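You operate a simulated robot arm through the tools that you are given. There is no shell and no other tool. Be economical: measure what you need, move in short steps, check, and stop when the job is done.

You run a simulated robot arm. Do the job below in one go: nothing can be reset, and whatever is moved stays where it is left.

Task
Stack the bulb box marked "72" from the clear end of the green work bench on top of the bulb box labelled "26". Then put two of the weights from the top of the cream cabinet on the top of the wooden cart. Then open the clips drawer, take the yellow clip on the top of the cream cabinet and put it away in the inside of the clips drawer, then shut the drawer. Then open the left drawer of the desk, take the small yellow box and put it in the inside of the desk's left drawer and shut the drawer again. Then open the trials drawer. Do these in the order given.

The check looks at the end state, three seconds after you hand in, the way a careful person would. Anything else that was tipped, shoved, dropped, spilled or broken makes it a failure.

Robot
A 6-joint arm with a four-finger gripper on a trunk, on a base that drives. Base frame: it is fixed to the floor where the robot stands at the start and does not move with it; the origin is under the middle of the robot, x ahead of it, y to its left, z up. Lengths are in cm, angles in rad, forces in N, time in s.
Its first joint turns from -2.897 to 2.897 rad. Places, roughly: bulb box [75, 25, 100]; clips drawer [60, 120, 80]; inside of the clips drawer [60, 120, 70]; inside of the desk's left drawer [-50, -350, 60]; left drawer of the desk [-50, -340, 70]; small yellow box (5x9x3 cm) [-510, -180, 90]; top of the wooden cart [-280, -40, 80]; trials drawer [-440, 770, 60]; weight [-500, -150, 75]; weight (7x7x5 cm) [-480, -170, 90]; yellow clip (5x3x4 cm) [-500, -160, 90]. Payload 3.67 kg.
Tool frame: the origin (TCP) lies between the finger pads and is the grasp point; the fingertips stand 2.8 cm ahead of it; z points along the fingers, y is the line along which they close. The gripper opens to 11.2 cm. The gripper's body begins 7.3 cm behind the TCP.
Orientation is told as [roll, pitch, yaw] about the base's x, y, z axes, in that order, counted from this pose: with the fingers straight down and closing along the base's y, the tool's x points along the base's -x, its y along +y and its z along -z.

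Tools
- The arm moves only by the tool move_arm. Its argument "series" is a list of rows, each an object (a shift or turn left out is 0, a gripper value left out holds the last) with "linear": the shift along the tool's x, y, z in cm, a list of three; "delta_rot": the turn, a rotation vector about the tool's x, y, z in rad, a list of three; "jaw": the opening, from 0 (shut) to 1 (fully open). In form: [{"linear": [dx, dy, dz], "delta_rot": [ax, ay, az], "jaw": jaw}, ...]. A call has 1 to 20 rows; each row is the pose to reach, as a shift and turn from the pose commanded when the call began, along the tool's axes at that moment. Rows are played at 5 a second. More than 5 cm and 0.15 rad between two rows, or a gripper value outside its range, and nothing of the call is played. Where a pose cannot be reached the arm comes as near as it can. A force on the tool above 40 N (or 10 N above the force at the start of the call, whichever is more), or a blocked arm, ends the call early, and 0.2 s more pass. Each finger halts on what it meets, pressing with about 32 N; the grip force reading is that of the motor and also rises with nothing between the fingers. The clock runs only during rows and for 0.2 s after the last one: add rows that repeat a pose to give the fingers time. It gives the time, the measured TCP pose, the force on the tool (base axes), the opening and the grip force at its end, in the units of the frame above (readings bear some noise), with the torque about the TCP (base axes, N m) and any sound that the robot's microphone picked up.
- Cameras (640 x 400 px; columns grow to the right, rows downward): "scene" is now at [10.66, 24.99, 135.11]; the picture's right is [0.54, -0.84, 0.00], its down [-0.21, -0.13, -0.97] and it looks along [0.82, 0.52, -0.24] (base axes); focal length 224 px, centre (320, 200). "wrist" rides on the gripper at [6, -1.8, -10.4] in the tool frame; the picture's right is [0.29, 0.96, 0.00], its down [-0.80, 0.24, -0.55] and it looks along [-0.53, 0.16, 0.83] (tool axes); focal length 234 px, centre (320, 200). There is no depth. A picture from a camera that has moved, and an enlarged one, comes with that camera's place and axes in the base frame and with its lens. The place of the scene camera against the robot may be out by one fixed shift of up to 2.5 cm in any direction.
- camera(camera): a new picture of that camera. No time passes.
- drive_base(legs): drives the robot by 1 to 6 legs, each [ahead, left, turn to the left] in cm, cm and rad, along the robot's own axes; the way and the turn of a leg run together, so that a leg with both is an arc; at most 150 cm and 3.142 rad a leg. The arm and the cameras ride along, it lands a little off, and it stops where it bumps. It gives what a move gives.
- head_to(pan, tilt): turns the head with the scene camera to pan (to the left, within 2.496 rad either way) and tilt (down, from -0.506 to 1.204), counted from straight ahead of the robot. It gives what a move gives.
- zoom(camera, box): a new picture of the part [left, top, right, bottom] of that camera's present view, enlarged. No time passes.
- hand_in(): hands the job in; it is judged then, once.

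Go step by step. Nothing tells you exact positions but the pictures and the camera data: compare them with the known pose of the tool, close in by small moves and look again before you grip or let go. The budget is 217 turns and 218 pictures, counting those below and the enlarged ones. Unless the task says otherwise, let go and move clear before handing in, and close with one line.

The tools are called as name(argument=value, ...) on one line, values as JSON. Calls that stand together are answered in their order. move_arm: Moves the arm, as the interface text tells. Its arguments: {"type":"object","properties":{"series":{"type":"array","items":{"type":"object","properties":{"linear":{"type":"array","items":{"type":"number"}},"delta_rot":{"type":"array","items":{"type":"number"}},"jaw":{"type":"number"}}}}},"required":["series"]} The other tools are called the same way: drive_base (legs) drives the base; head_to (pan, tilt) turns the head that bears the scene camera; camera (camera) takes a picture; zoom (camera, box) takes an enlarged picture of a part of a camera's view; hand_in () hands the job in.

At the start:

```text
clock: 0.0
tcp_pos: [31.93, 32.88, 131.22]
tcp_rot: [0.003, 0.002, 0.004]
contact_force: [0.2, 0.2, -0.1]
torque: [-0.01, 0.01, -0.01]
grip_width: 11.15
gripper_force: 0.1
robot x, y, heading: [-0.1, 0.04, -0.002]
head pan, tilt: [0.567, 0.246]
```

scene: 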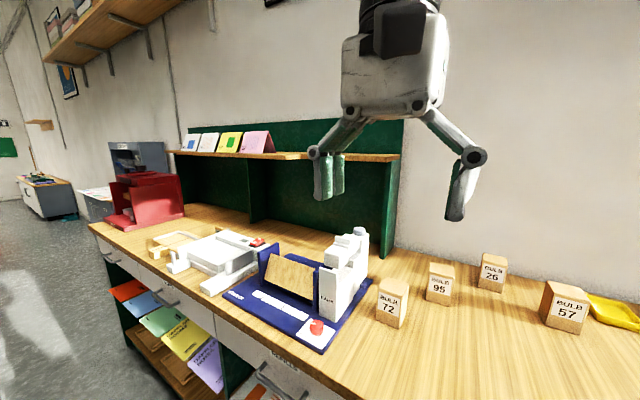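
wrist: 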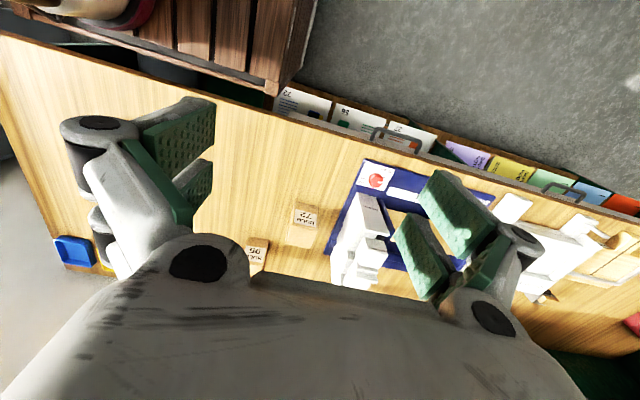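

The four bulb boxes (72, 95, 26, 57) stand on the right-hand part of the bench. I'll look closer before moving.

zoom(camera="scene", box=[350, 230, 640, 400])

zoom(camera="wrist", box=[220, 180, 380, 280])

head_to(pan=0.1, tilt=0.6)

camera(camera="scene")

```text
2.21 times, centred on (495, 315) of scene
camera zoom: at [10.66, 24.99, 135.11], right [0.54, -0.84, 0.0], down [-0.21, -0.13, -0.97], along [0.82, 0.52, -0.24], focal length 494 px, centre (-66, -54)
```

zoom: 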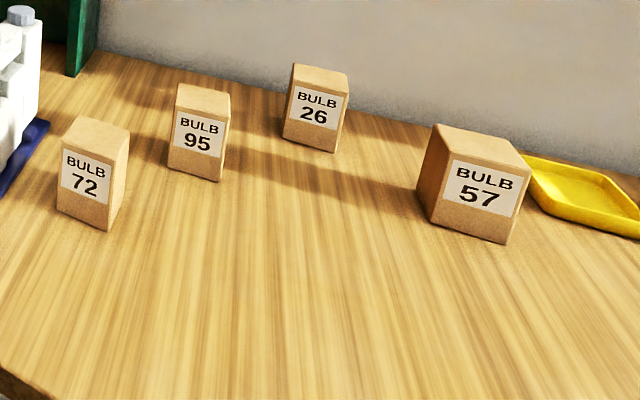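

```text
4.00 times, centred on (300, 230) of wrist
camera zoom: at [25.9, 31.11, 141.58], right [-0.29, 0.96, 0.0], down [0.8, 0.24, 0.55], along [0.53, 0.16, -0.83], focal length 937 px, centre (400, 80)
```

zoom: 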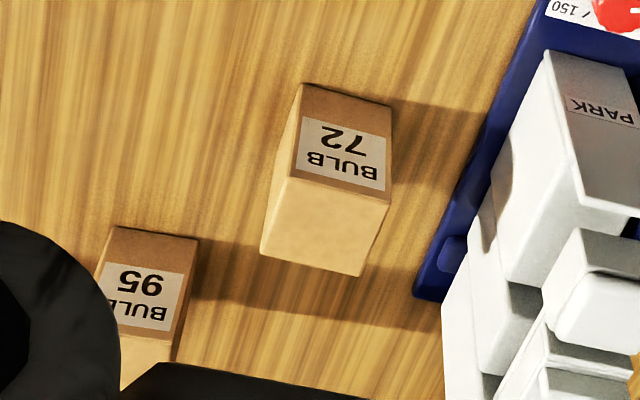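

```text
clock: 0.9
tcp_pos: [31.91, 32.94, 131.42]
tcp_rot: [0.003, 0.002, 0.001]
contact_force: [0.1, 0.3, -0.7]
torque: [0.01, 0.0, 0.0]
grip_width: 11.22
gripper_force: 0.0
robot x, y, heading: [-0.04, -0.05, -0.0]
head pan, tilt: [0.099, 0.6]
```

```text
213 pictures are left
camera scene: at [11.57, 20.86, 131.85], right [0.1, -0.99, 0.0], down [-0.56, -0.06, -0.83], along [0.82, 0.08, -0.56], focal length 224 px, centre (320, 200)
```

scene: 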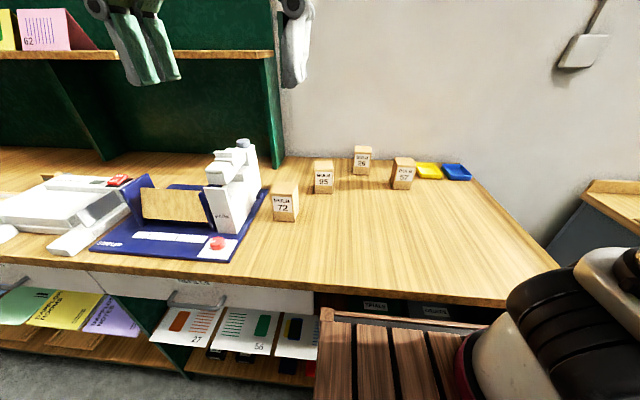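

Box 72 works out to about (66, 38) with its top near z≈98. I'll move above it with partly open jaws and look again with the wrist camera.

move_arm(series=[{"linear": [-3.8, 0.6, 2.2], "jaw": 0.8}, {"linear": [-7.6, 1.2, 4.4]}, {"linear": [-11.4, 1.8, 6.6]}, {"linear": [-15.2, 2.4, 8.8]}, {"linear": [-19, 3, 11]}, {"linear": [-22.8, 3.6, 13.2]}, {"linear": [-26.6, 4.2, 15.4]}, {"linear": [-30.4, 4.8, 17.6]}, {"linear": [-33.9, 5.4, 19.4]}, {"linear": [-33.9, 5.4, 19.4]}])

camera(camera="wrist")

camera(camera="scene")

```text
clock: 3.1
tcp_pos: [65.53, 37.95, 111.83]
tcp_rot: [0.003, 0.003, 0.002]
contact_force: [-0.1, -0.2, 0.3]
torque: [-0.04, -0.01, 0.01]
grip_width: 8.95
gripper_force: 0.0
robot x, y, heading: [-0.09, 0.05, -0.0]
head pan, tilt: [0.099, 0.6]
```

```text
212 pictures are left
camera wrist: at [59.69, 36.23, 122.09], right [-0.29, 0.96, 0.0], down [0.8, 0.24, 0.55], along [0.53, 0.16, -0.83], focal length 234 px, centre (320, 200)
```

wrist: 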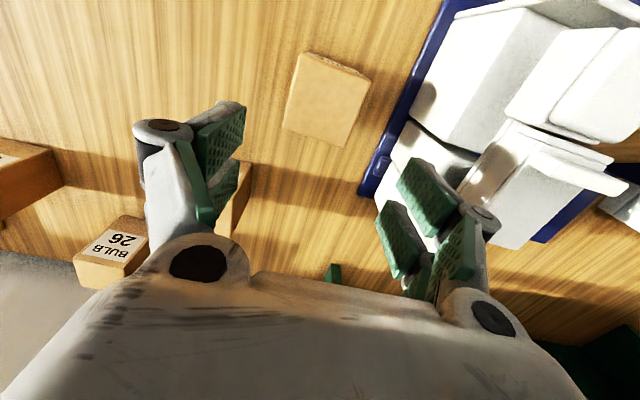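

```text
211 pictures are left
camera scene: at [11.57, 20.85, 131.85], right [0.1, -1.0, 0.0], down [-0.56, -0.06, -0.83], along [0.82, 0.08, -0.56], focal length 224 px, centre (320, 200)
```

scene: 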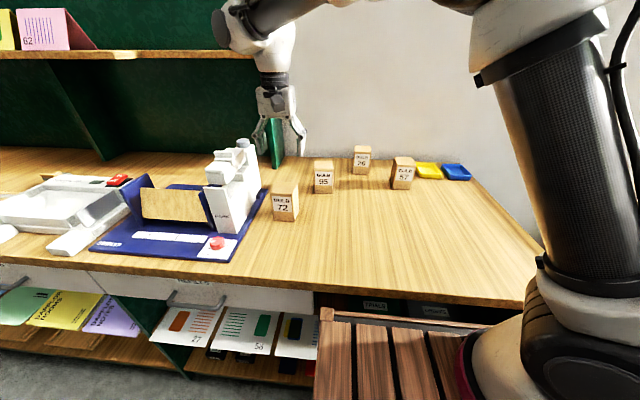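

Triangulated from two wrist views, box 72's top centre is about (63.5, 37.9, 100.6) and it is about 6×6 cm, nearly square to the base axes. Descending and gripping.

move_arm(series=[{"linear": [2, 0, 3]}, {"linear": [2, 0, 7]}, {"linear": [2, 0, 11]}, {"linear": [2, 0, 15]}, {"linear": [2, 0, 15.8]}, {"linear": [2, 0, 15.8]}])

camera(camera="wrist")

zoom(camera="scene", box=[200, 100, 420, 237])

```text
clock: 4.5
tcp_pos: [63.52, 38.48, 95.9]
tcp_rot: [0.002, 0.003, 0.003]
contact_force: [-0.4, -0.3, -0.2]
torque: [-0.03, -0.02, 0.01]
grip_width: 8.95
gripper_force: 0.2
robot x, y, heading: [-0.25, 0.02, -0.003]
head pan, tilt: [0.099, 0.6]
```

```text
210 pictures are left
camera wrist: at [57.56, 36.7, 106.26], right [-0.29, 0.96, 0.0], down [0.8, 0.24, 0.55], along [0.53, 0.16, -0.83], focal length 234 px, centre (320, 200)
```

wrist: 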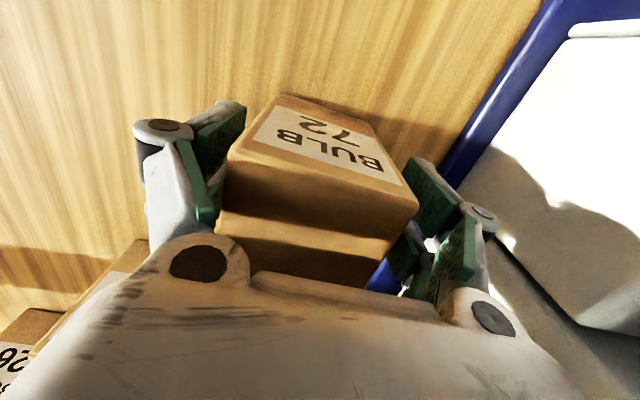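

```text
2.91 times, centred on (310, 168) of scene
camera zoom: at [11.57, 20.85, 131.85], right [0.1, -1.0, 0.0], down [-0.56, -0.06, -0.83], along [0.82, 0.08, -0.56], focal length 651 px, centre (349, 292)
```

zoom: 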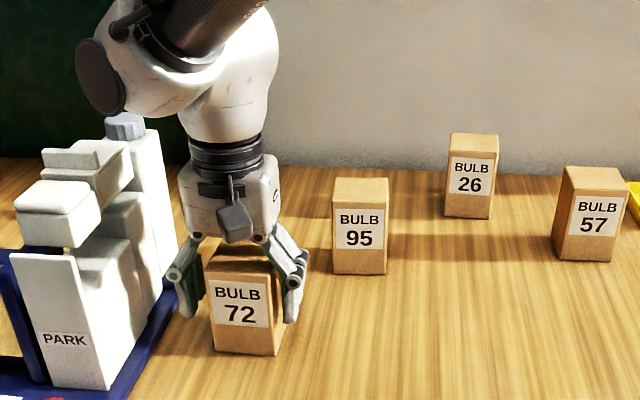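

The fingers straddle box 72 with tips about 1 cm above the bench (z≈92). Gripping and lifting a bit.

move_arm(series=[{"linear": [0, -0.3, 0], "jaw": 0.8}, {"linear": [0, -0.3, 0], "jaw": 0.4}, {"linear": [0, -0.3, 0], "jaw": 0.4}, {"linear": [0, -0.3, 0], "jaw": 0.4}, {"linear": [0, -0.3, 0], "jaw": 0.4}])

move_arm(series=[{"linear": [0, 0, -4]}, {"linear": [0, 0, -8]}, {"linear": [0, 0, -12]}, {"linear": [0, 0, -16]}, {"linear": [0, 0, -18]}, {"linear": [0, 0, -18]}])

camera(camera="scene")

camera(camera="wrist")

```text
clock: 5.7
tcp_pos: [63.75, 38.05, 95.88]
tcp_rot: [0.002, 0.003, 0.001]
contact_force: [1.0, -0.2, 1.7]
torque: [-0.04, 0.03, -0.01]
grip_width: 6.47
gripper_force: 32.0
robot x, y, heading: [0.02, -0.08, 0.003]
head pan, tilt: [0.099, 0.6]
```

```text
clock: 7.1
tcp_pos: [63.53, 37.95, 114.06]
tcp_rot: [0.002, 0.001, 0.002]
contact_force: [-0.3, 0.6, -0.5]
torque: [0.01, 0.01, 0.0]
grip_width: 6.45
gripper_force: 31.4
robot x, y, heading: [0.06, 0.1, -0.001]
head pan, tilt: [0.099, 0.6]
```

```text
208 pictures are left
camera scene: at [11.58, 20.86, 131.85], right [0.1, -1.0, 0.0], down [-0.56, -0.06, -0.82], along [0.82, 0.08, -0.57], focal length 224 px, centre (320, 200)
```

scene: 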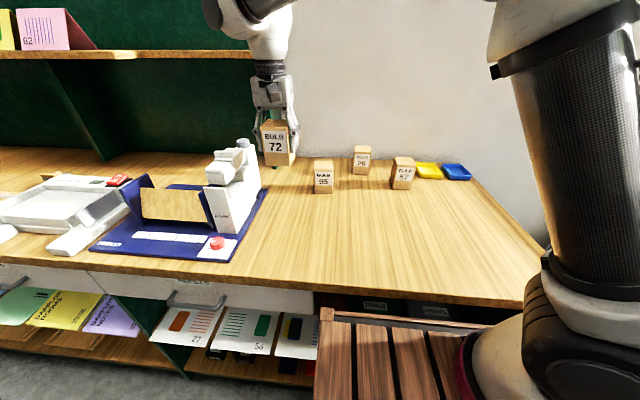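

```text
207 pictures are left
camera wrist: at [57.54, 36.23, 124.39], right [-0.29, 0.96, 0.0], down [0.8, 0.24, 0.55], along [0.53, 0.16, -0.83], focal length 234 px, centre (320, 200)
```

wrist: 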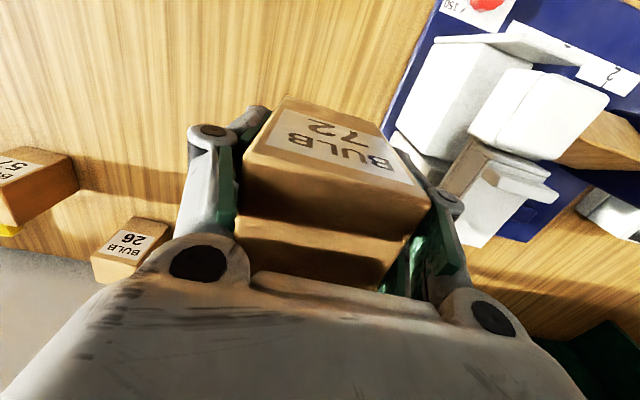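

Box 72 is held. I'll localise box 26 with an enlarged wrist view.

zoom(camera="wrist", box=[60, 190, 220, 290])

zoom(camera="scene", box=[230, 100, 440, 231])

```text
4.00 times, centred on (140, 240) of wrist
camera zoom: at [57.54, 36.23, 124.39], right [-0.29, 0.96, 0.0], down [0.8, 0.24, 0.55], along [0.53, 0.16, -0.83], focal length 937 px, centre (1040, 40)
```

zoom: 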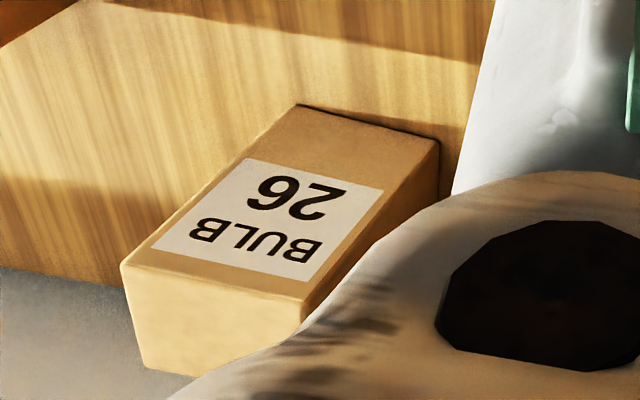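

```text
3.05 times, centred on (335, 166) of scene
camera zoom: at [11.58, 20.86, 131.85], right [0.1, -1.0, 0.0], down [-0.56, -0.06, -0.82], along [0.82, 0.08, -0.57], focal length 682 px, centre (274, 305)
```

zoom: 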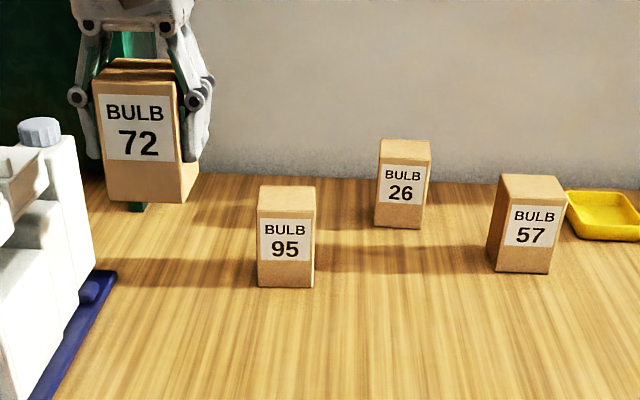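

Box 26 is centred near (94, 15.2) with top z≈101. I'll carry box 72 above it at the present height and check.

move_arm(series=[{"linear": [-3.4, -2.5, 0]}, {"linear": [-6.8, -5, 0]}, {"linear": [-10.2, -7.5, 0]}, {"linear": [-13.6, -10, 0]}, {"linear": [-17, -12.5, 0]}, {"linear": [-20.4, -15, 0]}, {"linear": [-23.8, -17.5, 0]}, {"linear": [-27.2, -20, 0]}, {"linear": [-30.4, -22.7, 0]}, {"linear": [-30.4, -22.7, 0]}, {"linear": [-30.4, -22.7, 0]}])

zoom(camera="scene", box=[280, 60, 440, 200])

camera(camera="wrist")

```text
clock: 9.5
tcp_pos: [94.14, 15.39, 113.74]
tcp_rot: [0.002, 0.004, 0.003]
contact_force: [-1.2, 0.2, -0.5]
torque: [-0.03, -0.01, -0.03]
grip_width: 6.46
gripper_force: 31.8
robot x, y, heading: [-0.16, 0.01, -0.003]
head pan, tilt: [0.099, 0.6]
```

```text
2.86 times, centred on (360, 130) of scene
camera zoom: at [11.59, 20.85, 131.85], right [0.1, -1.0, 0.0], down [-0.56, -0.06, -0.82], along [0.82, 0.08, -0.57], focal length 639 px, centre (206, 400)
```

zoom: 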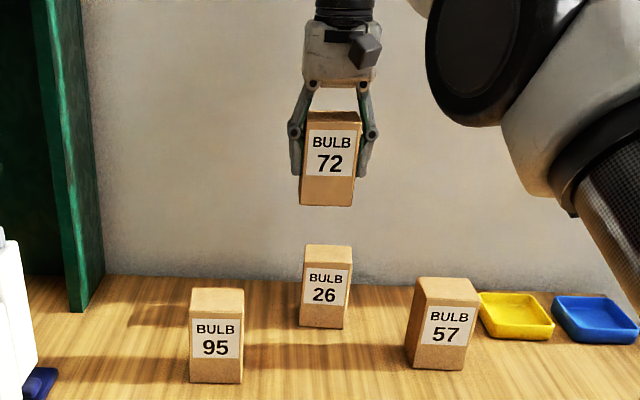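

```text
203 pictures are left
camera wrist: at [88.13, 13.64, 124.12], right [-0.29, 0.96, 0.0], down [0.8, 0.24, 0.55], along [0.53, 0.16, -0.83], focal length 234 px, centre (320, 200)
```

wrist: 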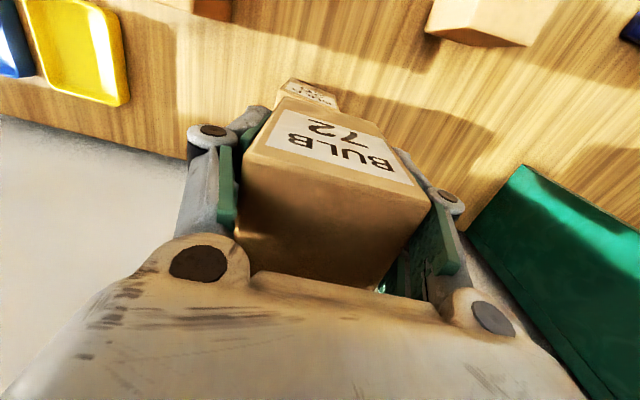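

It hangs over box 26; I'll check alignment with an enlarged wrist view.

zoom(camera="wrist", box=[240, 60, 400, 160])

```text
4.00 times, centred on (320, 110) of wrist
camera zoom: at [88.13, 13.64, 124.12], right [-0.29, 0.96, 0.0], down [0.8, 0.24, 0.55], along [0.53, 0.16, -0.83], focal length 937 px, centre (320, 560)
```

zoom: 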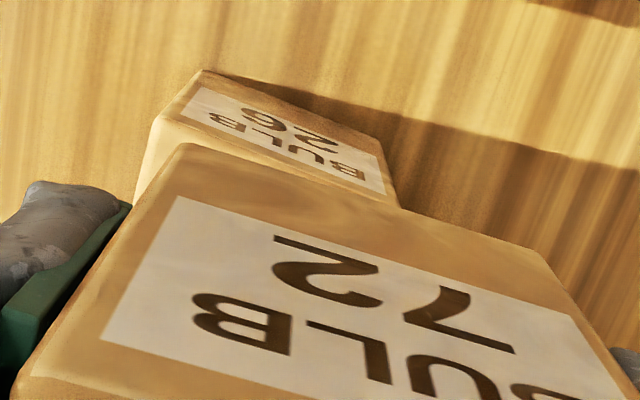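

Refining from two views: box 26's front face is at x≈92.5, y 11–17, top z≈100; the held box needs +1.1 in x and −1.4 in y. Shift and come down most of the way.

move_arm(series=[{"linear": [-1.1, -1.3, 0]}, {"linear": [-1.1, -1.3, 3]}, {"linear": [-1.1, -1.3, 6]}, {"linear": [-1.1, -1.3, 6]}])

zoom(camera="scene", box=[310, 90, 410, 190])

zoom(camera="wrist", box=[240, 60, 400, 160])

```text
clock: 10.5
tcp_pos: [95.35, 13.97, 107.71]
tcp_rot: [0.001, 0.004, 0.002]
contact_force: [0.1, 0.3, -0.7]
torque: [0.04, 0.01, 0.0]
grip_width: 6.45
gripper_force: 32.2
robot x, y, heading: [-0.04, -0.23, 0.002]
head pan, tilt: [0.099, 0.6]
```

```text
4.00 times, centred on (360, 140) of scene
camera zoom: at [11.58, 20.85, 131.85], right [0.1, -1.0, 0.0], down [-0.56, -0.06, -0.82], along [0.82, 0.08, -0.57], focal length 895 px, centre (160, 440)
```

zoom: 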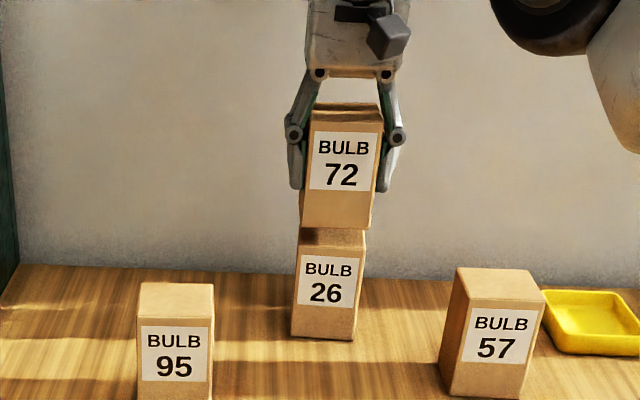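

```text
4.00 times, centred on (320, 110) of wrist
camera zoom: at [89.39, 12.25, 118.08], right [-0.29, 0.96, 0.0], down [0.8, 0.24, 0.55], along [0.53, 0.16, -0.83], focal length 937 px, centre (320, 560)
```

zoom: 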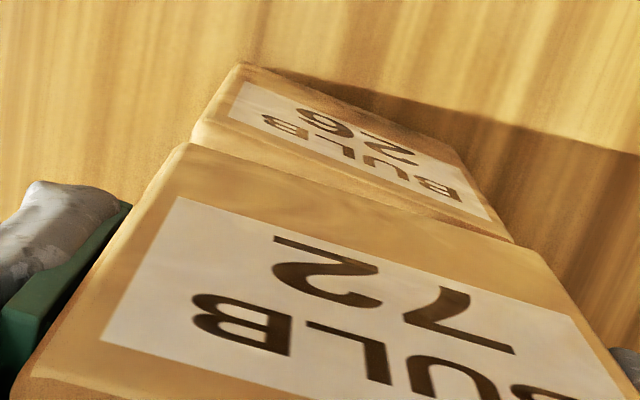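

Alignment looks good within a few mm. Lowering gently.

move_arm(series=[{"linear": [0, 0.1, 1]}, {"linear": [0, 0.1, 1.5]}, {"linear": [0, 0.1, 1.8]}, {"linear": [0, 0.1, 2.0]}])

zoom(camera="scene", box=[310, 90, 410, 190])

```text
clock: 11.5
tcp_pos: [95.23, 14.12, 106.06]
tcp_rot: [0.001, 0.0, 0.001]
contact_force: [-0.8, -1.8, 11.3]
torque: [-0.16, 0.32, -0.01]
grip_width: 6.47
gripper_force: 31.8
robot x, y, heading: [-0.19, 0.24, -0.004]
head pan, tilt: [0.099, 0.6]
```

```text
4.00 times, centred on (360, 140) of scene
camera zoom: at [11.53, 20.84, 131.85], right [0.1, -1.0, 0.0], down [-0.56, -0.06, -0.83], along [0.82, 0.08, -0.56], focal length 895 px, centre (160, 440)
```

zoom: 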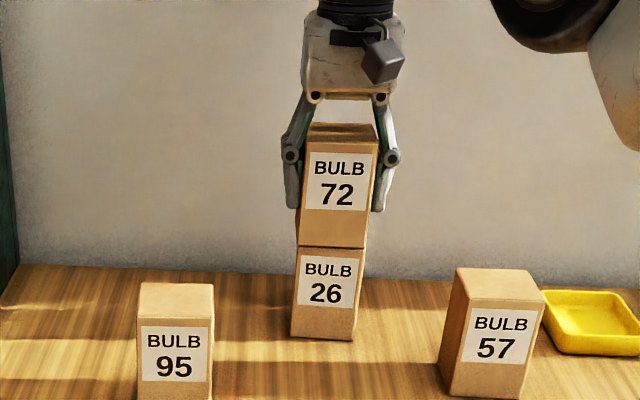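

Box 72 rests squarely on 26 (contact force up). Releasing, then straight up.

move_arm(series=[{"linear": [0, 0, -0.2], "jaw": 0.62}, {"linear": [0, 0, -0.2], "jaw": 0.75}, {"linear": [0, 0, -0.2], "jaw": 0.8}, {"linear": [0, 0, -0.2]}, {"linear": [0, 0, -4]}, {"linear": [0, 0, -8]}, {"linear": [0, 0, -12]}, {"linear": [0, 0, -15]}, {"linear": [0, 0, -15]}])

zoom(camera="scene", box=[310, 90, 410, 190])

```text
clock: 13.5
tcp_pos: [93.41, 13.36, 119.85]
tcp_rot: [0.002, 0.003, 0.003]
contact_force: [0.1, -0.4, 0.2]
torque: [-0.03, 0.02, 0.03]
grip_width: 8.97
gripper_force: 0.0
out of reach, approached as far as the arm can: row 7, 8, 9
robot x, y, heading: [0.44, 0.28, -0.001]
head pan, tilt: [0.099, 0.6]
```

```text
4.00 times, centred on (360, 140) of scene
camera zoom: at [11.59, 20.85, 131.85], right [0.1, -1.0, 0.0], down [-0.56, -0.06, -0.82], along [0.82, 0.08, -0.57], focal length 895 px, centre (160, 440)
```

zoom: 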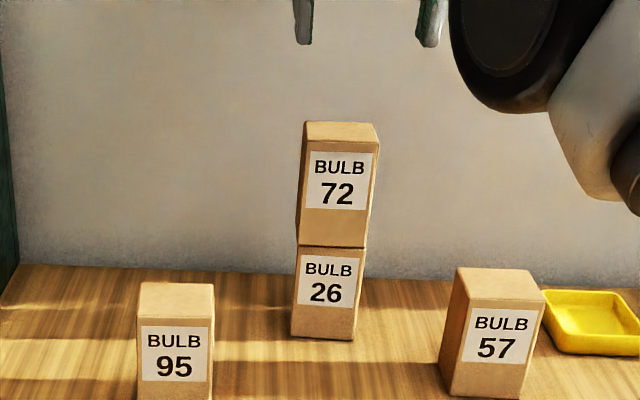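

Stack is good. Retracting the arm and then looking around for navigation.

move_arm(series=[{"linear": [4, 0, -2], "jaw": 0.5}, {"linear": [8, 0, -4]}, {"linear": [12, 1, -6]}, {"linear": [16, 2, -8]}, {"linear": [20, 3, -10]}, {"linear": [24, 4, -11]}, {"linear": [28, 5, -11]}, {"linear": [32, 6, -11]}, {"linear": [36, 7, -11]}, {"linear": [40, 8, -11]}, {"linear": [44, 9, -11]}, {"linear": [48, 10, -11]}, {"linear": [52, 11, -11]}, {"linear": [56, 12, -11]}, {"linear": [60, 13, -11]}])

head_to(pan=-0.2, tilt=1.1)

camera(camera="scene")

head_to(pan=1.6, tilt=0.4)

camera(camera="scene")

head_to(pan=2.49, tilt=0.3)

camera(camera="scene")

head_to(pan=-2.49, tilt=0.3)

camera(camera="scene")

head_to(pan=-1.5, tilt=0.3)

camera(camera="scene")

```text
clock: 16.7
tcp_pos: [33.27, 26.35, 130.85]
tcp_rot: [0.001, 0.001, -0.001]
contact_force: [0.9, 0.5, 0.2]
torque: [-0.02, 0.04, -0.01]
grip_width: 5.6
gripper_force: 0.1
robot x, y, heading: [0.17, 0.42, 0.002]
head pan, tilt: [0.099, 0.6]
```

```text
clock: 17.6
tcp_pos: [33.46, 26.33, 130.81]
tcp_rot: [0.0, 0.001, 0.001]
contact_force: [-0.3, -0.3, 0.4]
torque: [0.03, -0.01, 0.03]
grip_width: 5.59
gripper_force: 0.1
robot x, y, heading: [-0.04, -0.18, 0.0]
head pan, tilt: [-0.201, 1.1]
```

```text
197 pictures are left
camera scene: at [8.97, 18.71, 127.99], right [-0.2, -0.98, 0.0], down [-0.87, 0.18, -0.45], along [0.45, -0.09, -0.89], focal length 224 px, centre (320, 200)
```

scene: 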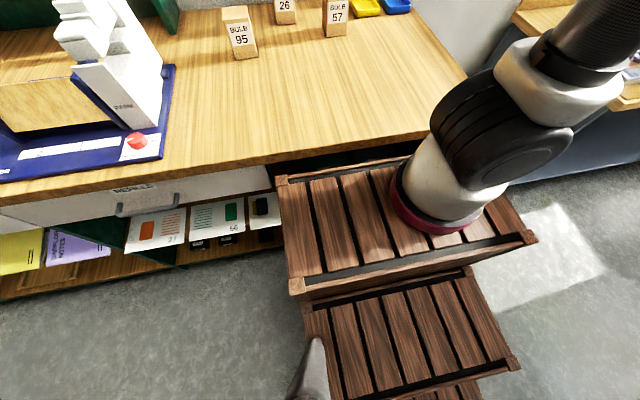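

```text
clock: 19.4
tcp_pos: [33.45, 26.49, 130.87]
tcp_rot: [0.002, 0.002, 0.003]
contact_force: [0.8, 0.6, -0.5]
torque: [0.0, 0.03, -0.03]
grip_width: 5.62
gripper_force: 0.1
robot x, y, heading: [0.37, -0.58, -0.002]
head pan, tilt: [1.6, 0.4]
```

```text
196 pictures are left
camera scene: at [2.51, 29.23, 133.67], right [1.0, 0.03, 0.0], down [0.01, -0.39, -0.92], along [-0.03, 0.92, -0.39], focal length 224 px, centre (320, 200)
```

scene: 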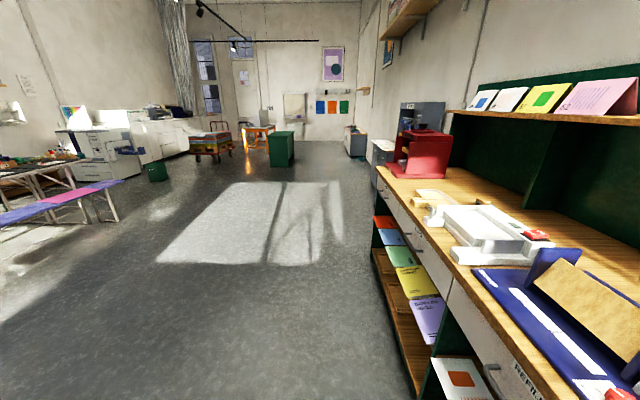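

```text
clock: 20.6
tcp_pos: [33.58, 26.4, 130.83]
tcp_rot: [0.0, 0.003, 0.002]
contact_force: [-0.2, 0.2, 0.9]
torque: [0.02, 0.02, 0.0]
grip_width: 5.6
gripper_force: 0.0
robot x, y, heading: [0.02, 0.2, 0.003]
head pan, tilt: [2.491, 0.3]
```

```text
195 pictures are left
camera scene: at [-4.64, 25.64, 134.6], right [0.61, 0.8, 0.0], down [0.24, -0.18, -0.96], along [-0.76, 0.58, -0.3], focal length 224 px, centre (320, 200)
```

scene: 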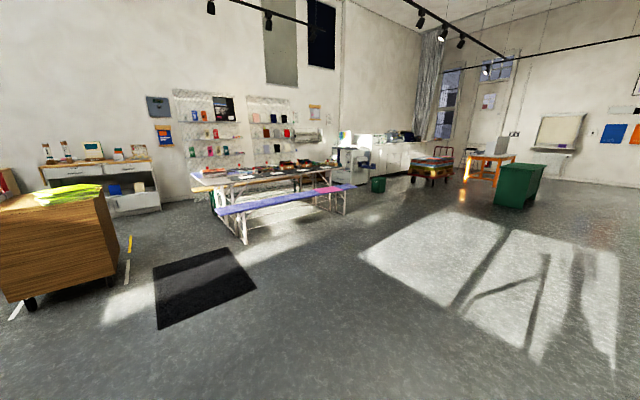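

```text
clock: 24.6
tcp_pos: [33.42, 26.52, 130.81]
tcp_rot: [0.003, 0.002, 0.002]
contact_force: [0.4, 0.1, -0.9]
torque: [-0.03, 0.02, -0.01]
grip_width: 5.59
gripper_force: 0.0
robot x, y, heading: [0.02, 0.26, -0.003]
head pan, tilt: [-2.491, 0.3]
```

```text
194 pictures are left
camera scene: at [-4.65, 14.31, 134.6], right [-0.61, 0.8, 0.0], down [0.24, 0.18, -0.96], along [-0.76, -0.58, -0.3], focal length 224 px, centre (320, 200)
```

scene: 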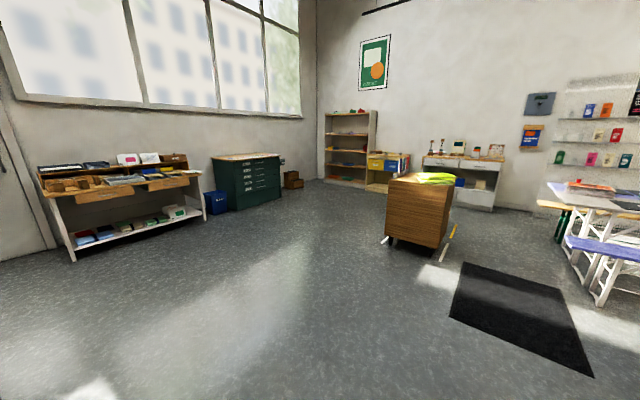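

```text
clock: 25.8
tcp_pos: [33.49, 26.37, 130.77]
tcp_rot: [0.002, 0.002, 0.002]
contact_force: [-0.2, -0.1, 0.2]
torque: [-0.01, -0.01, 0.0]
grip_width: 5.6
gripper_force: 0.1
robot x, y, heading: [0.16, -0.13, -0.001]
head pan, tilt: [-1.499, 0.3]
```

```text
193 pictures are left
camera scene: at [3.44, 10.66, 134.6], right [-1.0, -0.07, 0.0], down [-0.02, 0.29, -0.96], along [0.07, -0.95, -0.3], focal length 224 px, centre (320, 200)
```

scene: 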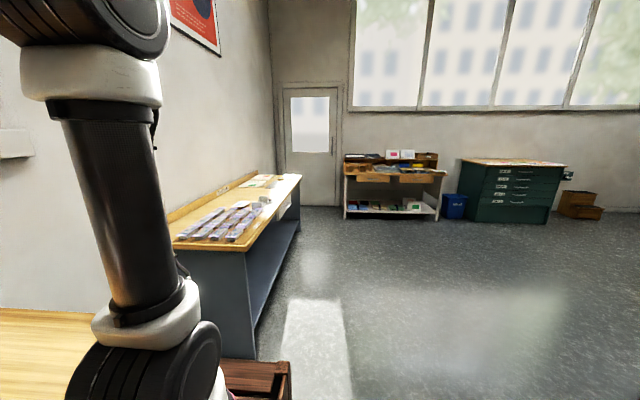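

The cream cabinet is across the room. I'll zoom on the far-side furniture.

head_to(pan=-2.49, tilt=0.3)

zoom(camera="scene", box=[310, 90, 550, 240])

zoom(camera="scene", box=[20, 130, 310, 290])

```text
clock: 27.1
tcp_pos: [33.58, 26.47, 130.71]
tcp_rot: [0.001, 0.003, 0.003]
contact_force: [-0.3, -1.0, 0.7]
torque: [0.02, 0.0, -0.01]
grip_width: 5.61
gripper_force: 0.0
robot x, y, heading: [-0.29, -0.1, 0.002]
head pan, tilt: [-2.491, 0.3]
```

```text
2.67 times, centred on (430, 165) of scene
camera zoom: at [-4.64, 14.31, 134.6], right [-0.61, 0.8, 0.0], down [0.23, 0.18, -0.96], along [-0.76, -0.58, -0.3], focal length 597 px, centre (27, 293)
```

zoom: 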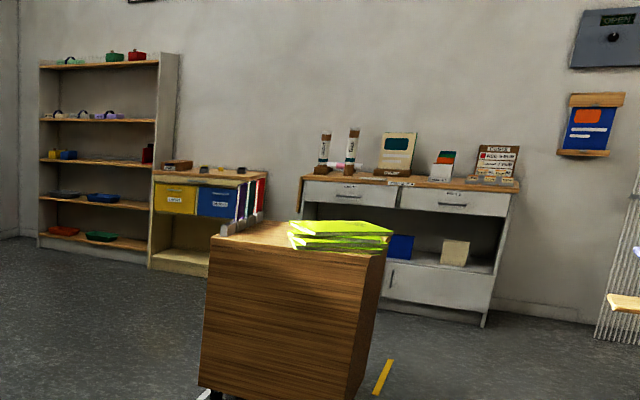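

```text
2.21 times, centred on (165, 210) of scene
camera zoom: at [-4.64, 14.31, 134.6], right [-0.61, 0.8, 0.0], down [0.23, 0.18, -0.96], along [-0.76, -0.58, -0.3], focal length 494 px, centre (662, 178)
```

zoom: 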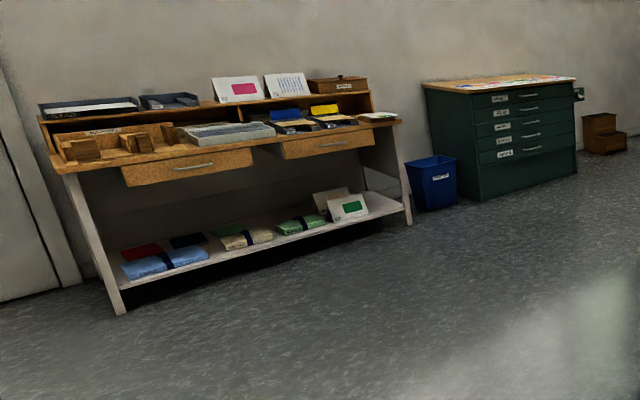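

The low cabinet with yellow/blue bins right of the tall shelf is the cream cabinet; the wood-grain cart stands in front of it. I'll back off, turn around, and drive south of the cart toward the cabinet, then look.

drive_base(legs=[[-70, 0, 0], [0, 0, 3.14], [0, 100, 0], [0, 65, 0], [150, 0, 0], [80, 0, 0]])

head_to(pan=0, tilt=0.4)

camera(camera="scene")

```text
clock: 57.1
tcp_pos: [-320.49, -201.84, 130.63]
tcp_rot: [0.002, 0.003, -3.118]
contact_force: [0.8, 0.6, 0.4]
torque: [0.02, 0.01, -0.01]
grip_width: 5.62
gripper_force: 0.0
robot x, y, heading: [-287.43, -174.47, -3.112]
head pan, tilt: [-2.491, 0.3]
```

```text
clock: 59.4
tcp_pos: [-320.46, -201.72, 130.8]
tcp_rot: [0.001, 0.003, -3.118]
contact_force: [0.6, -0.1, 0.0]
torque: [0.03, 0.01, 0.0]
grip_width: 5.62
gripper_force: 0.1
robot x, y, heading: [-287.25, -174.69, -3.119]
head pan, tilt: [0.0, 0.4]
```

```text
190 pictures are left
camera scene: at [-297.64, -197.93, 133.67], right [-0.02, 1.0, 0.0], down [0.39, 0.01, -0.92], along [-0.92, -0.02, -0.39], focal length 224 px, centre (320, 200)
```

scene: 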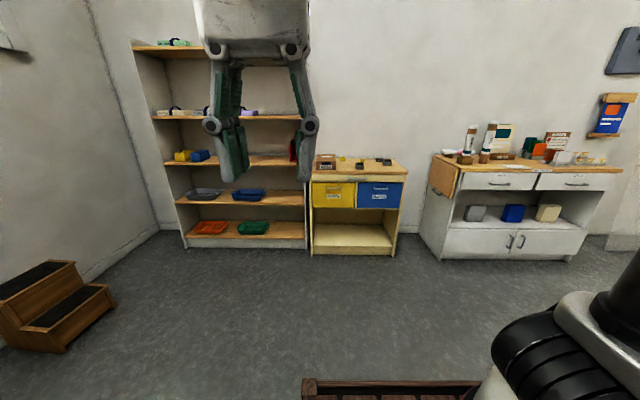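

The cabinet with weights and clip is ahead. Zooming in.

zoom(camera="scene", box=[290, 140, 418, 220])

```text
5.00 times, centred on (354, 180) of scene
camera zoom: at [-297.64, -197.93, 133.67], right [-0.02, 1.0, 0.0], down [0.39, 0.01, -0.92], along [-0.92, -0.02, -0.39], focal length 1119 px, centre (150, 300)
```

zoom: 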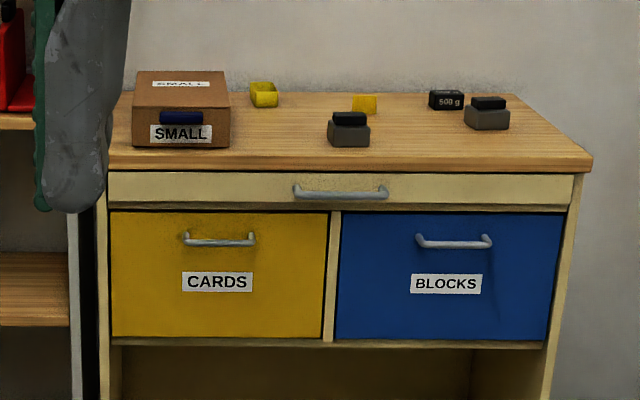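

Two grey weights, a black 500 g, the yellow clip, a yellow tray-like box and a brown box are on the cabinet. Driving up to it.

drive_base(legs=[[100, -19, -0.026], [24, 0, 0]])

head_to(pan=0, tilt=0.6)

camera(camera="scene")

camera(camera="wrist")

```text
clock: 66.2
tcp_pos: [-449.52, -181.85, 130.81]
tcp_rot: [0.002, 0.001, 3.127]
contact_force: [1.5, -0.4, 0.0]
torque: [-0.01, -0.03, 0.02]
grip_width: 5.59
gripper_force: 0.2
robot x, y, heading: [-415.31, -155.88, 3.131]
head pan, tilt: [0.0, 0.4]
```

```text
clock: 66.9
tcp_pos: [-449.46, -181.72, 130.77]
tcp_rot: [0.001, 0.001, 3.126]
contact_force: [0.7, 1.1, -0.4]
torque: [0.0, 0.0, 0.0]
grip_width: 5.6
gripper_force: 0.1
robot x, y, heading: [-415.62, -155.96, 3.126]
head pan, tilt: [0.0, 0.6]
```

```text
188 pictures are left
camera scene: at [-426.03, -178.76, 131.85], right [0.02, 1.0, 0.0], down [0.56, -0.01, -0.83], along [-0.83, 0.01, -0.56], focal length 224 px, centre (320, 200)
```

scene: 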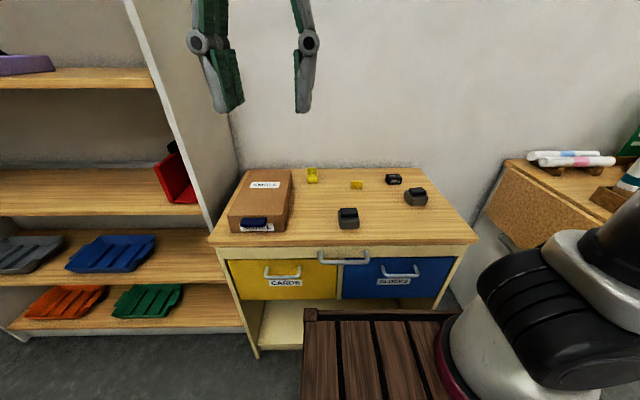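

```text
187 pictures are left
camera wrist: at [-443.5, -180.0, 141.12], right [0.27, -0.96, 0.0], down [-0.8, -0.23, 0.55], along [-0.53, -0.15, -0.83], focal length 234 px, centre (320, 200)
```

wrist: 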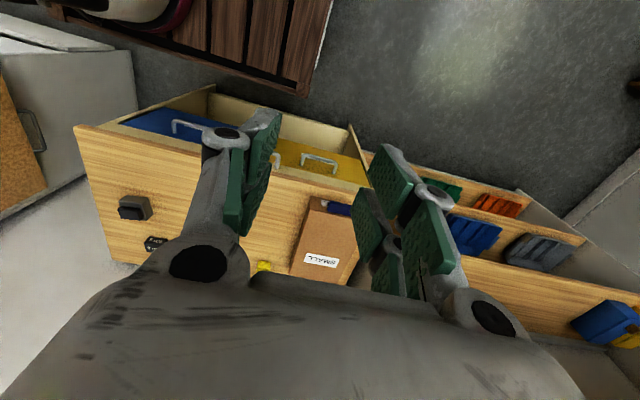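

Now I'll move the gripper above the front grey weight and look with the wrist camera.

move_arm(series=[{"linear": [-3.6, -1.5, 2], "jaw": 0.85}, {"linear": [-7.2, -3, 4]}, {"linear": [-10.8, -4.5, 6]}, {"linear": [-14.4, -6, 8]}, {"linear": [-18, -7.5, 10]}, {"linear": [-21.6, -9, 12]}, {"linear": [-25.2, -10.5, 14]}, {"linear": [-28.8, -12, 16]}, {"linear": [-32, -13.5, 18]}, {"linear": [-32, -13.5, 18]}])

camera(camera="wrist")

camera(camera="scene")

```text
clock: 69.1
tcp_pos: [-481.1, -167.82, 112.51]
tcp_rot: [0.002, 0.002, 3.127]
contact_force: [0.3, -0.2, 0.9]
torque: [-0.02, 0.02, 0.02]
grip_width: 9.51
gripper_force: 0.0
robot x, y, heading: [-415.54, -155.9, 3.128]
head pan, tilt: [0.0, 0.6]
```

```text
186 pictures are left
camera wrist: at [-475.21, -166.04, 122.84], right [0.27, -0.96, 0.0], down [-0.8, -0.23, 0.55], along [-0.53, -0.15, -0.83], focal length 234 px, centre (320, 200)
```

wrist: 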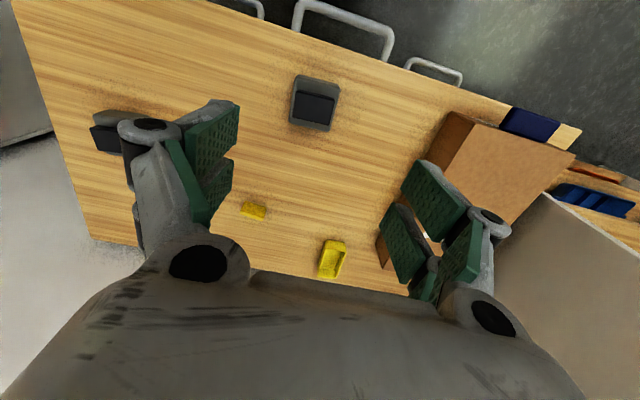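

```text
185 pictures are left
camera scene: at [-426.02, -178.76, 131.85], right [0.02, 1.0, 0.0], down [0.56, -0.01, -0.83], along [-0.82, 0.01, -0.56], focal length 224 px, centre (320, 200)
```

scene: 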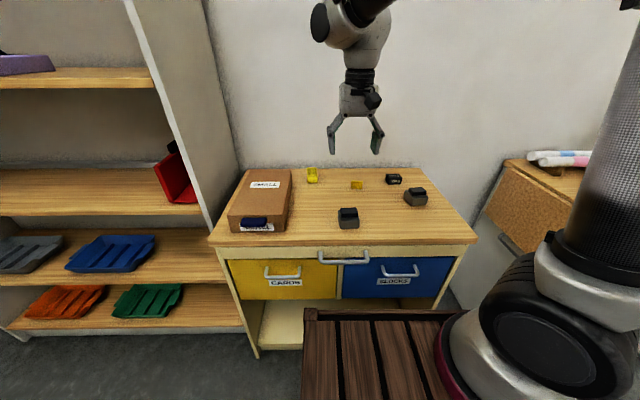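

The weight is almost directly under the gripper. Descending 10 cm straight to triangulate.

move_arm(series=[{"linear": [0, -0.7, 4]}, {"linear": [0, -0.7, 8]}, {"linear": [0, -0.7, 11]}, {"linear": [0, -0.7, 11]}])

camera(camera="wrist")

zoom(camera="scene", box=[230, 90, 470, 240])

```text
clock: 70.1
tcp_pos: [-481.24, -167.02, 101.66]
tcp_rot: [0.003, 0.002, 3.125]
contact_force: [0.7, 0.0, -0.2]
torque: [0.02, 0.0, -0.03]
grip_width: 9.51
gripper_force: 0.0
robot x, y, heading: [-415.86, -156.04, 3.124]
head pan, tilt: [0.0, 0.6]
```

```text
184 pictures are left
camera wrist: at [-475.21, -165.32, 112.04], right [0.27, -0.96, 0.0], down [-0.8, -0.23, 0.55], along [-0.53, -0.15, -0.83], focal length 234 px, centre (320, 200)
```

wrist: 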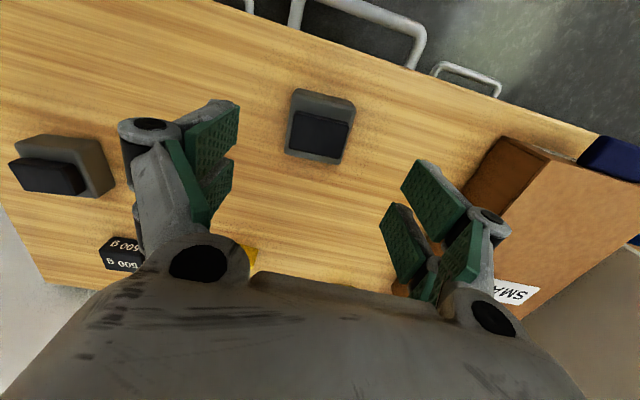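

```text
2.67 times, centred on (350, 165) of scene
camera zoom: at [-426.03, -178.76, 131.85], right [0.02, 1.0, 0.0], down [0.56, -0.01, -0.83], along [-0.82, 0.01, -0.56], focal length 597 px, centre (240, 293)
```

zoom: 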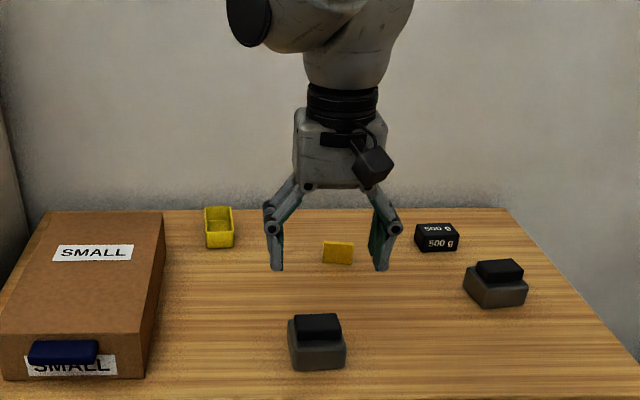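

Estimated tabletop z≈86, weight centred under the TCP. Descend to ~91 and look again.

move_arm(series=[{"linear": [0, 0, 4]}, {"linear": [0, 0, 8]}, {"linear": [0, 0, 10.4]}, {"linear": [0, 0, 10.4]}])

camera(camera="wrist")

zoom(camera="scene", box=[280, 140, 440, 240])

```text
clock: 71.1
tcp_pos: [-481.24, -167.34, 91.42]
tcp_rot: [0.002, 0.001, 3.126]
contact_force: [0.1, 0.4, -0.3]
torque: [0.02, 0.01, 0.0]
grip_width: 9.52
gripper_force: 0.1
robot x, y, heading: [-415.61, -155.84, 3.126]
head pan, tilt: [0.0, 0.6]
```

```text
182 pictures are left
camera wrist: at [-475.21, -165.58, 101.66], right [0.27, -0.96, 0.0], down [-0.8, -0.23, 0.55], along [-0.53, -0.15, -0.83], focal length 234 px, centre (320, 200)
```

wrist: 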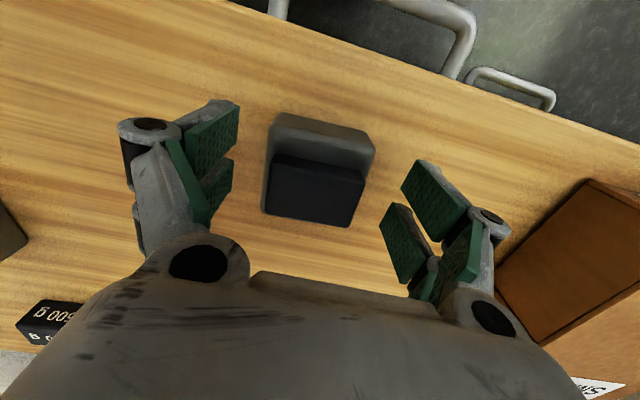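

```text
4.00 times, centred on (360, 190) of scene
camera zoom: at [-426.03, -178.76, 131.85], right [0.02, 1.0, 0.0], down [0.56, -0.01, -0.83], along [-0.82, 0.01, -0.56], focal length 895 px, centre (160, 240)
```

zoom: 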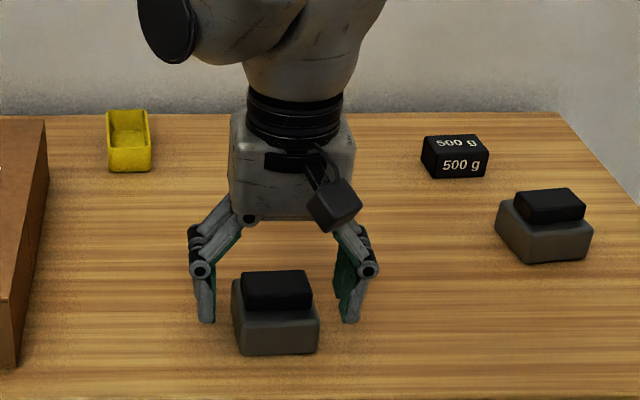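

Centred. Down a bit more, then grip and lift.

move_arm(series=[{"linear": [0, 0, 1]}, {"linear": [0, 0, 1.7]}, {"linear": [0, 0, 1.7]}])

move_arm(series=[{"linear": [0, 0, 0], "jaw": 0.5}, {"linear": [0, 0, 0], "jaw": 0.3}, {"linear": [0, 0, 0], "jaw": 0.3}, {"linear": [0, 0, 0], "jaw": 0.3}, {"linear": [0, 0, -1.5]}, {"linear": [0, 0, -4]}, {"linear": [0, 0, -4]}])

zoom(camera="scene", box=[280, 140, 440, 240])

```text
clock: 71.9
tcp_pos: [-481.17, -167.3, 89.56]
tcp_rot: [0.002, 0.002, 3.127]
contact_force: [0.1, -0.4, 0.1]
torque: [-0.01, -0.01, 0.01]
grip_width: 9.51
gripper_force: 0.1
robot x, y, heading: [-415.71, -155.74, 3.12]
head pan, tilt: [0.0, 0.6]
```

```text
clock: 73.5
tcp_pos: [-481.21, -167.25, 93.55]
tcp_rot: [0.003, 0.001, 3.126]
contact_force: [-0.7, 0.7, -6.6]
torque: [0.02, -0.07, 0.0]
grip_width: 6.17
gripper_force: 33.0
robot x, y, heading: [-415.96, -156.16, 3.128]
head pan, tilt: [0.0, 0.6]
```

```text
4.00 times, centred on (360, 190) of scene
camera zoom: at [-426.05, -178.77, 131.84], right [0.02, 1.0, 0.0], down [0.57, -0.01, -0.82], along [-0.82, 0.01, -0.57], focal length 895 px, centre (160, 240)
```

zoom: 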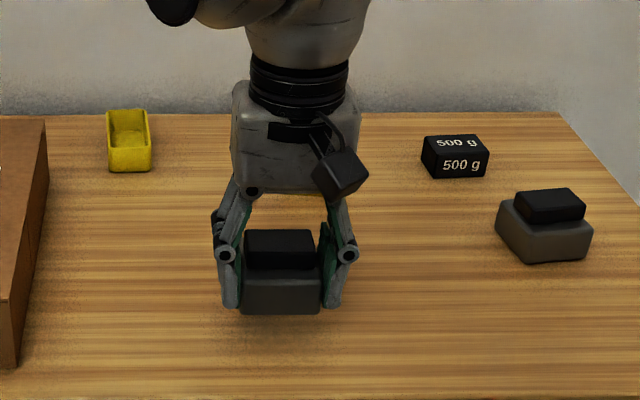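

Weight one is held (~0.7 kg). Raising and retracting to a carry pose, then driving to the cart's south side.

move_arm(series=[{"linear": [0, 0, -5]}, {"linear": [0, 0, -10]}, {"linear": [0, 0, -15]}, {"linear": [0, 0, -20]}, {"linear": [3.5, 1.5, -23]}, {"linear": [7, 3, -26]}, {"linear": [10.5, 4.5, -29]}, {"linear": [14, 6, -32]}, {"linear": [17.5, 7.5, -34]}, {"linear": [21, 9, -36]}, {"linear": [24.5, 10.5, -37]}, {"linear": [28, 12, -37]}, {"linear": [31.5, 14, -37]}, {"linear": [31.5, 14, -37]}])

drive_base(legs=[[-120, 0, 0], [0, 0, -1.56]])

head_to(pan=0, tilt=0.5)

camera(camera="scene")

```text
clock: 76.5
tcp_pos: [-450.05, -181.47, 130.7]
tcp_rot: [0.001, 0.002, 3.126]
contact_force: [0.3, 0.1, -5.0]
torque: [-0.02, -0.07, 0.0]
grip_width: 6.15
gripper_force: 31.9
robot x, y, heading: [-415.61, -155.63, 3.126]
head pan, tilt: [0.0, 0.6]
```

```text
clock: 86.4
tcp_pos: [-322.76, -123.59, 130.62]
tcp_rot: [0.001, 0.002, 1.607]
contact_force: [-0.1, 0.0, -5.7]
torque: [-0.04, -0.01, 0.0]
grip_width: 6.21
gripper_force: 32.1
robot x, y, heading: [-295.1, -156.97, 1.606]
head pan, tilt: [0.0, 0.6]
```

```text
clock: 87.0
tcp_pos: [-322.66, -123.57, 130.57]
tcp_rot: [0.002, 0.001, 1.605]
contact_force: [0.4, 0.6, -5.8]
torque: [-0.05, -0.03, -0.01]
grip_width: 6.17
gripper_force: 31.9
robot x, y, heading: [-295.37, -156.68, 1.608]
head pan, tilt: [0.0, 0.499]
```

```text
179 pictures are left
camera scene: at [-316.53, -147.93, 132.75], right [1.0, 0.03, 0.0], down [0.02, -0.48, -0.88], along [-0.03, 0.88, -0.48], focal length 224 px, centre (320, 200)
```

scene: 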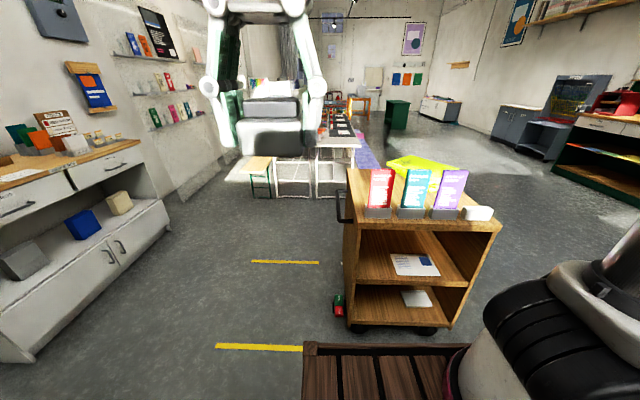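

The cart is ahead with brochure stands and a yellow-green pad on top. Zooming to find free space.

zoom(camera="scene", box=[330, 140, 520, 260])

zoom(camera="wrist", box=[0, 0, 640, 400])

```text
3.33 times, centred on (425, 200) of scene
camera zoom: at [-316.53, -147.93, 132.75], right [1.0, 0.03, 0.0], down [0.02, -0.48, -0.88], along [-0.03, 0.88, -0.48], focal length 746 px, centre (-30, 200)
```

zoom: 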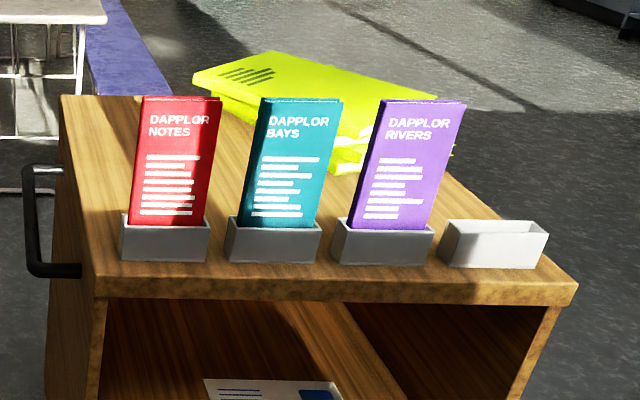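

```text
1.00 times, centred on (320, 200) of wrist (not enlarged: the box is as wide or as high as the picture)
camera zoom: at [-320.75, -129.46, 141.02], right [-0.95, -0.32, 0.0], down [-0.27, 0.79, 0.55], along [-0.18, 0.52, -0.83], focal length 234 px, centre (320, 200)
```

zoom: 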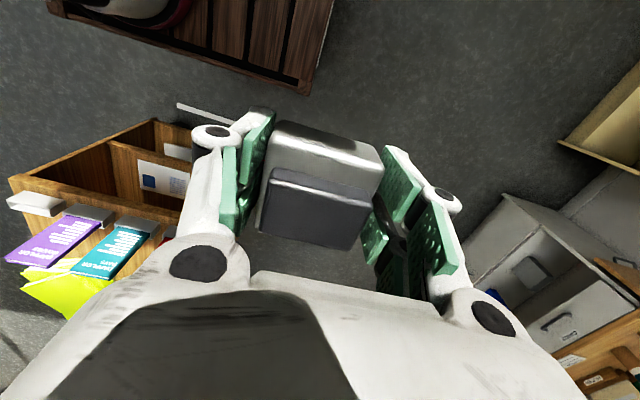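

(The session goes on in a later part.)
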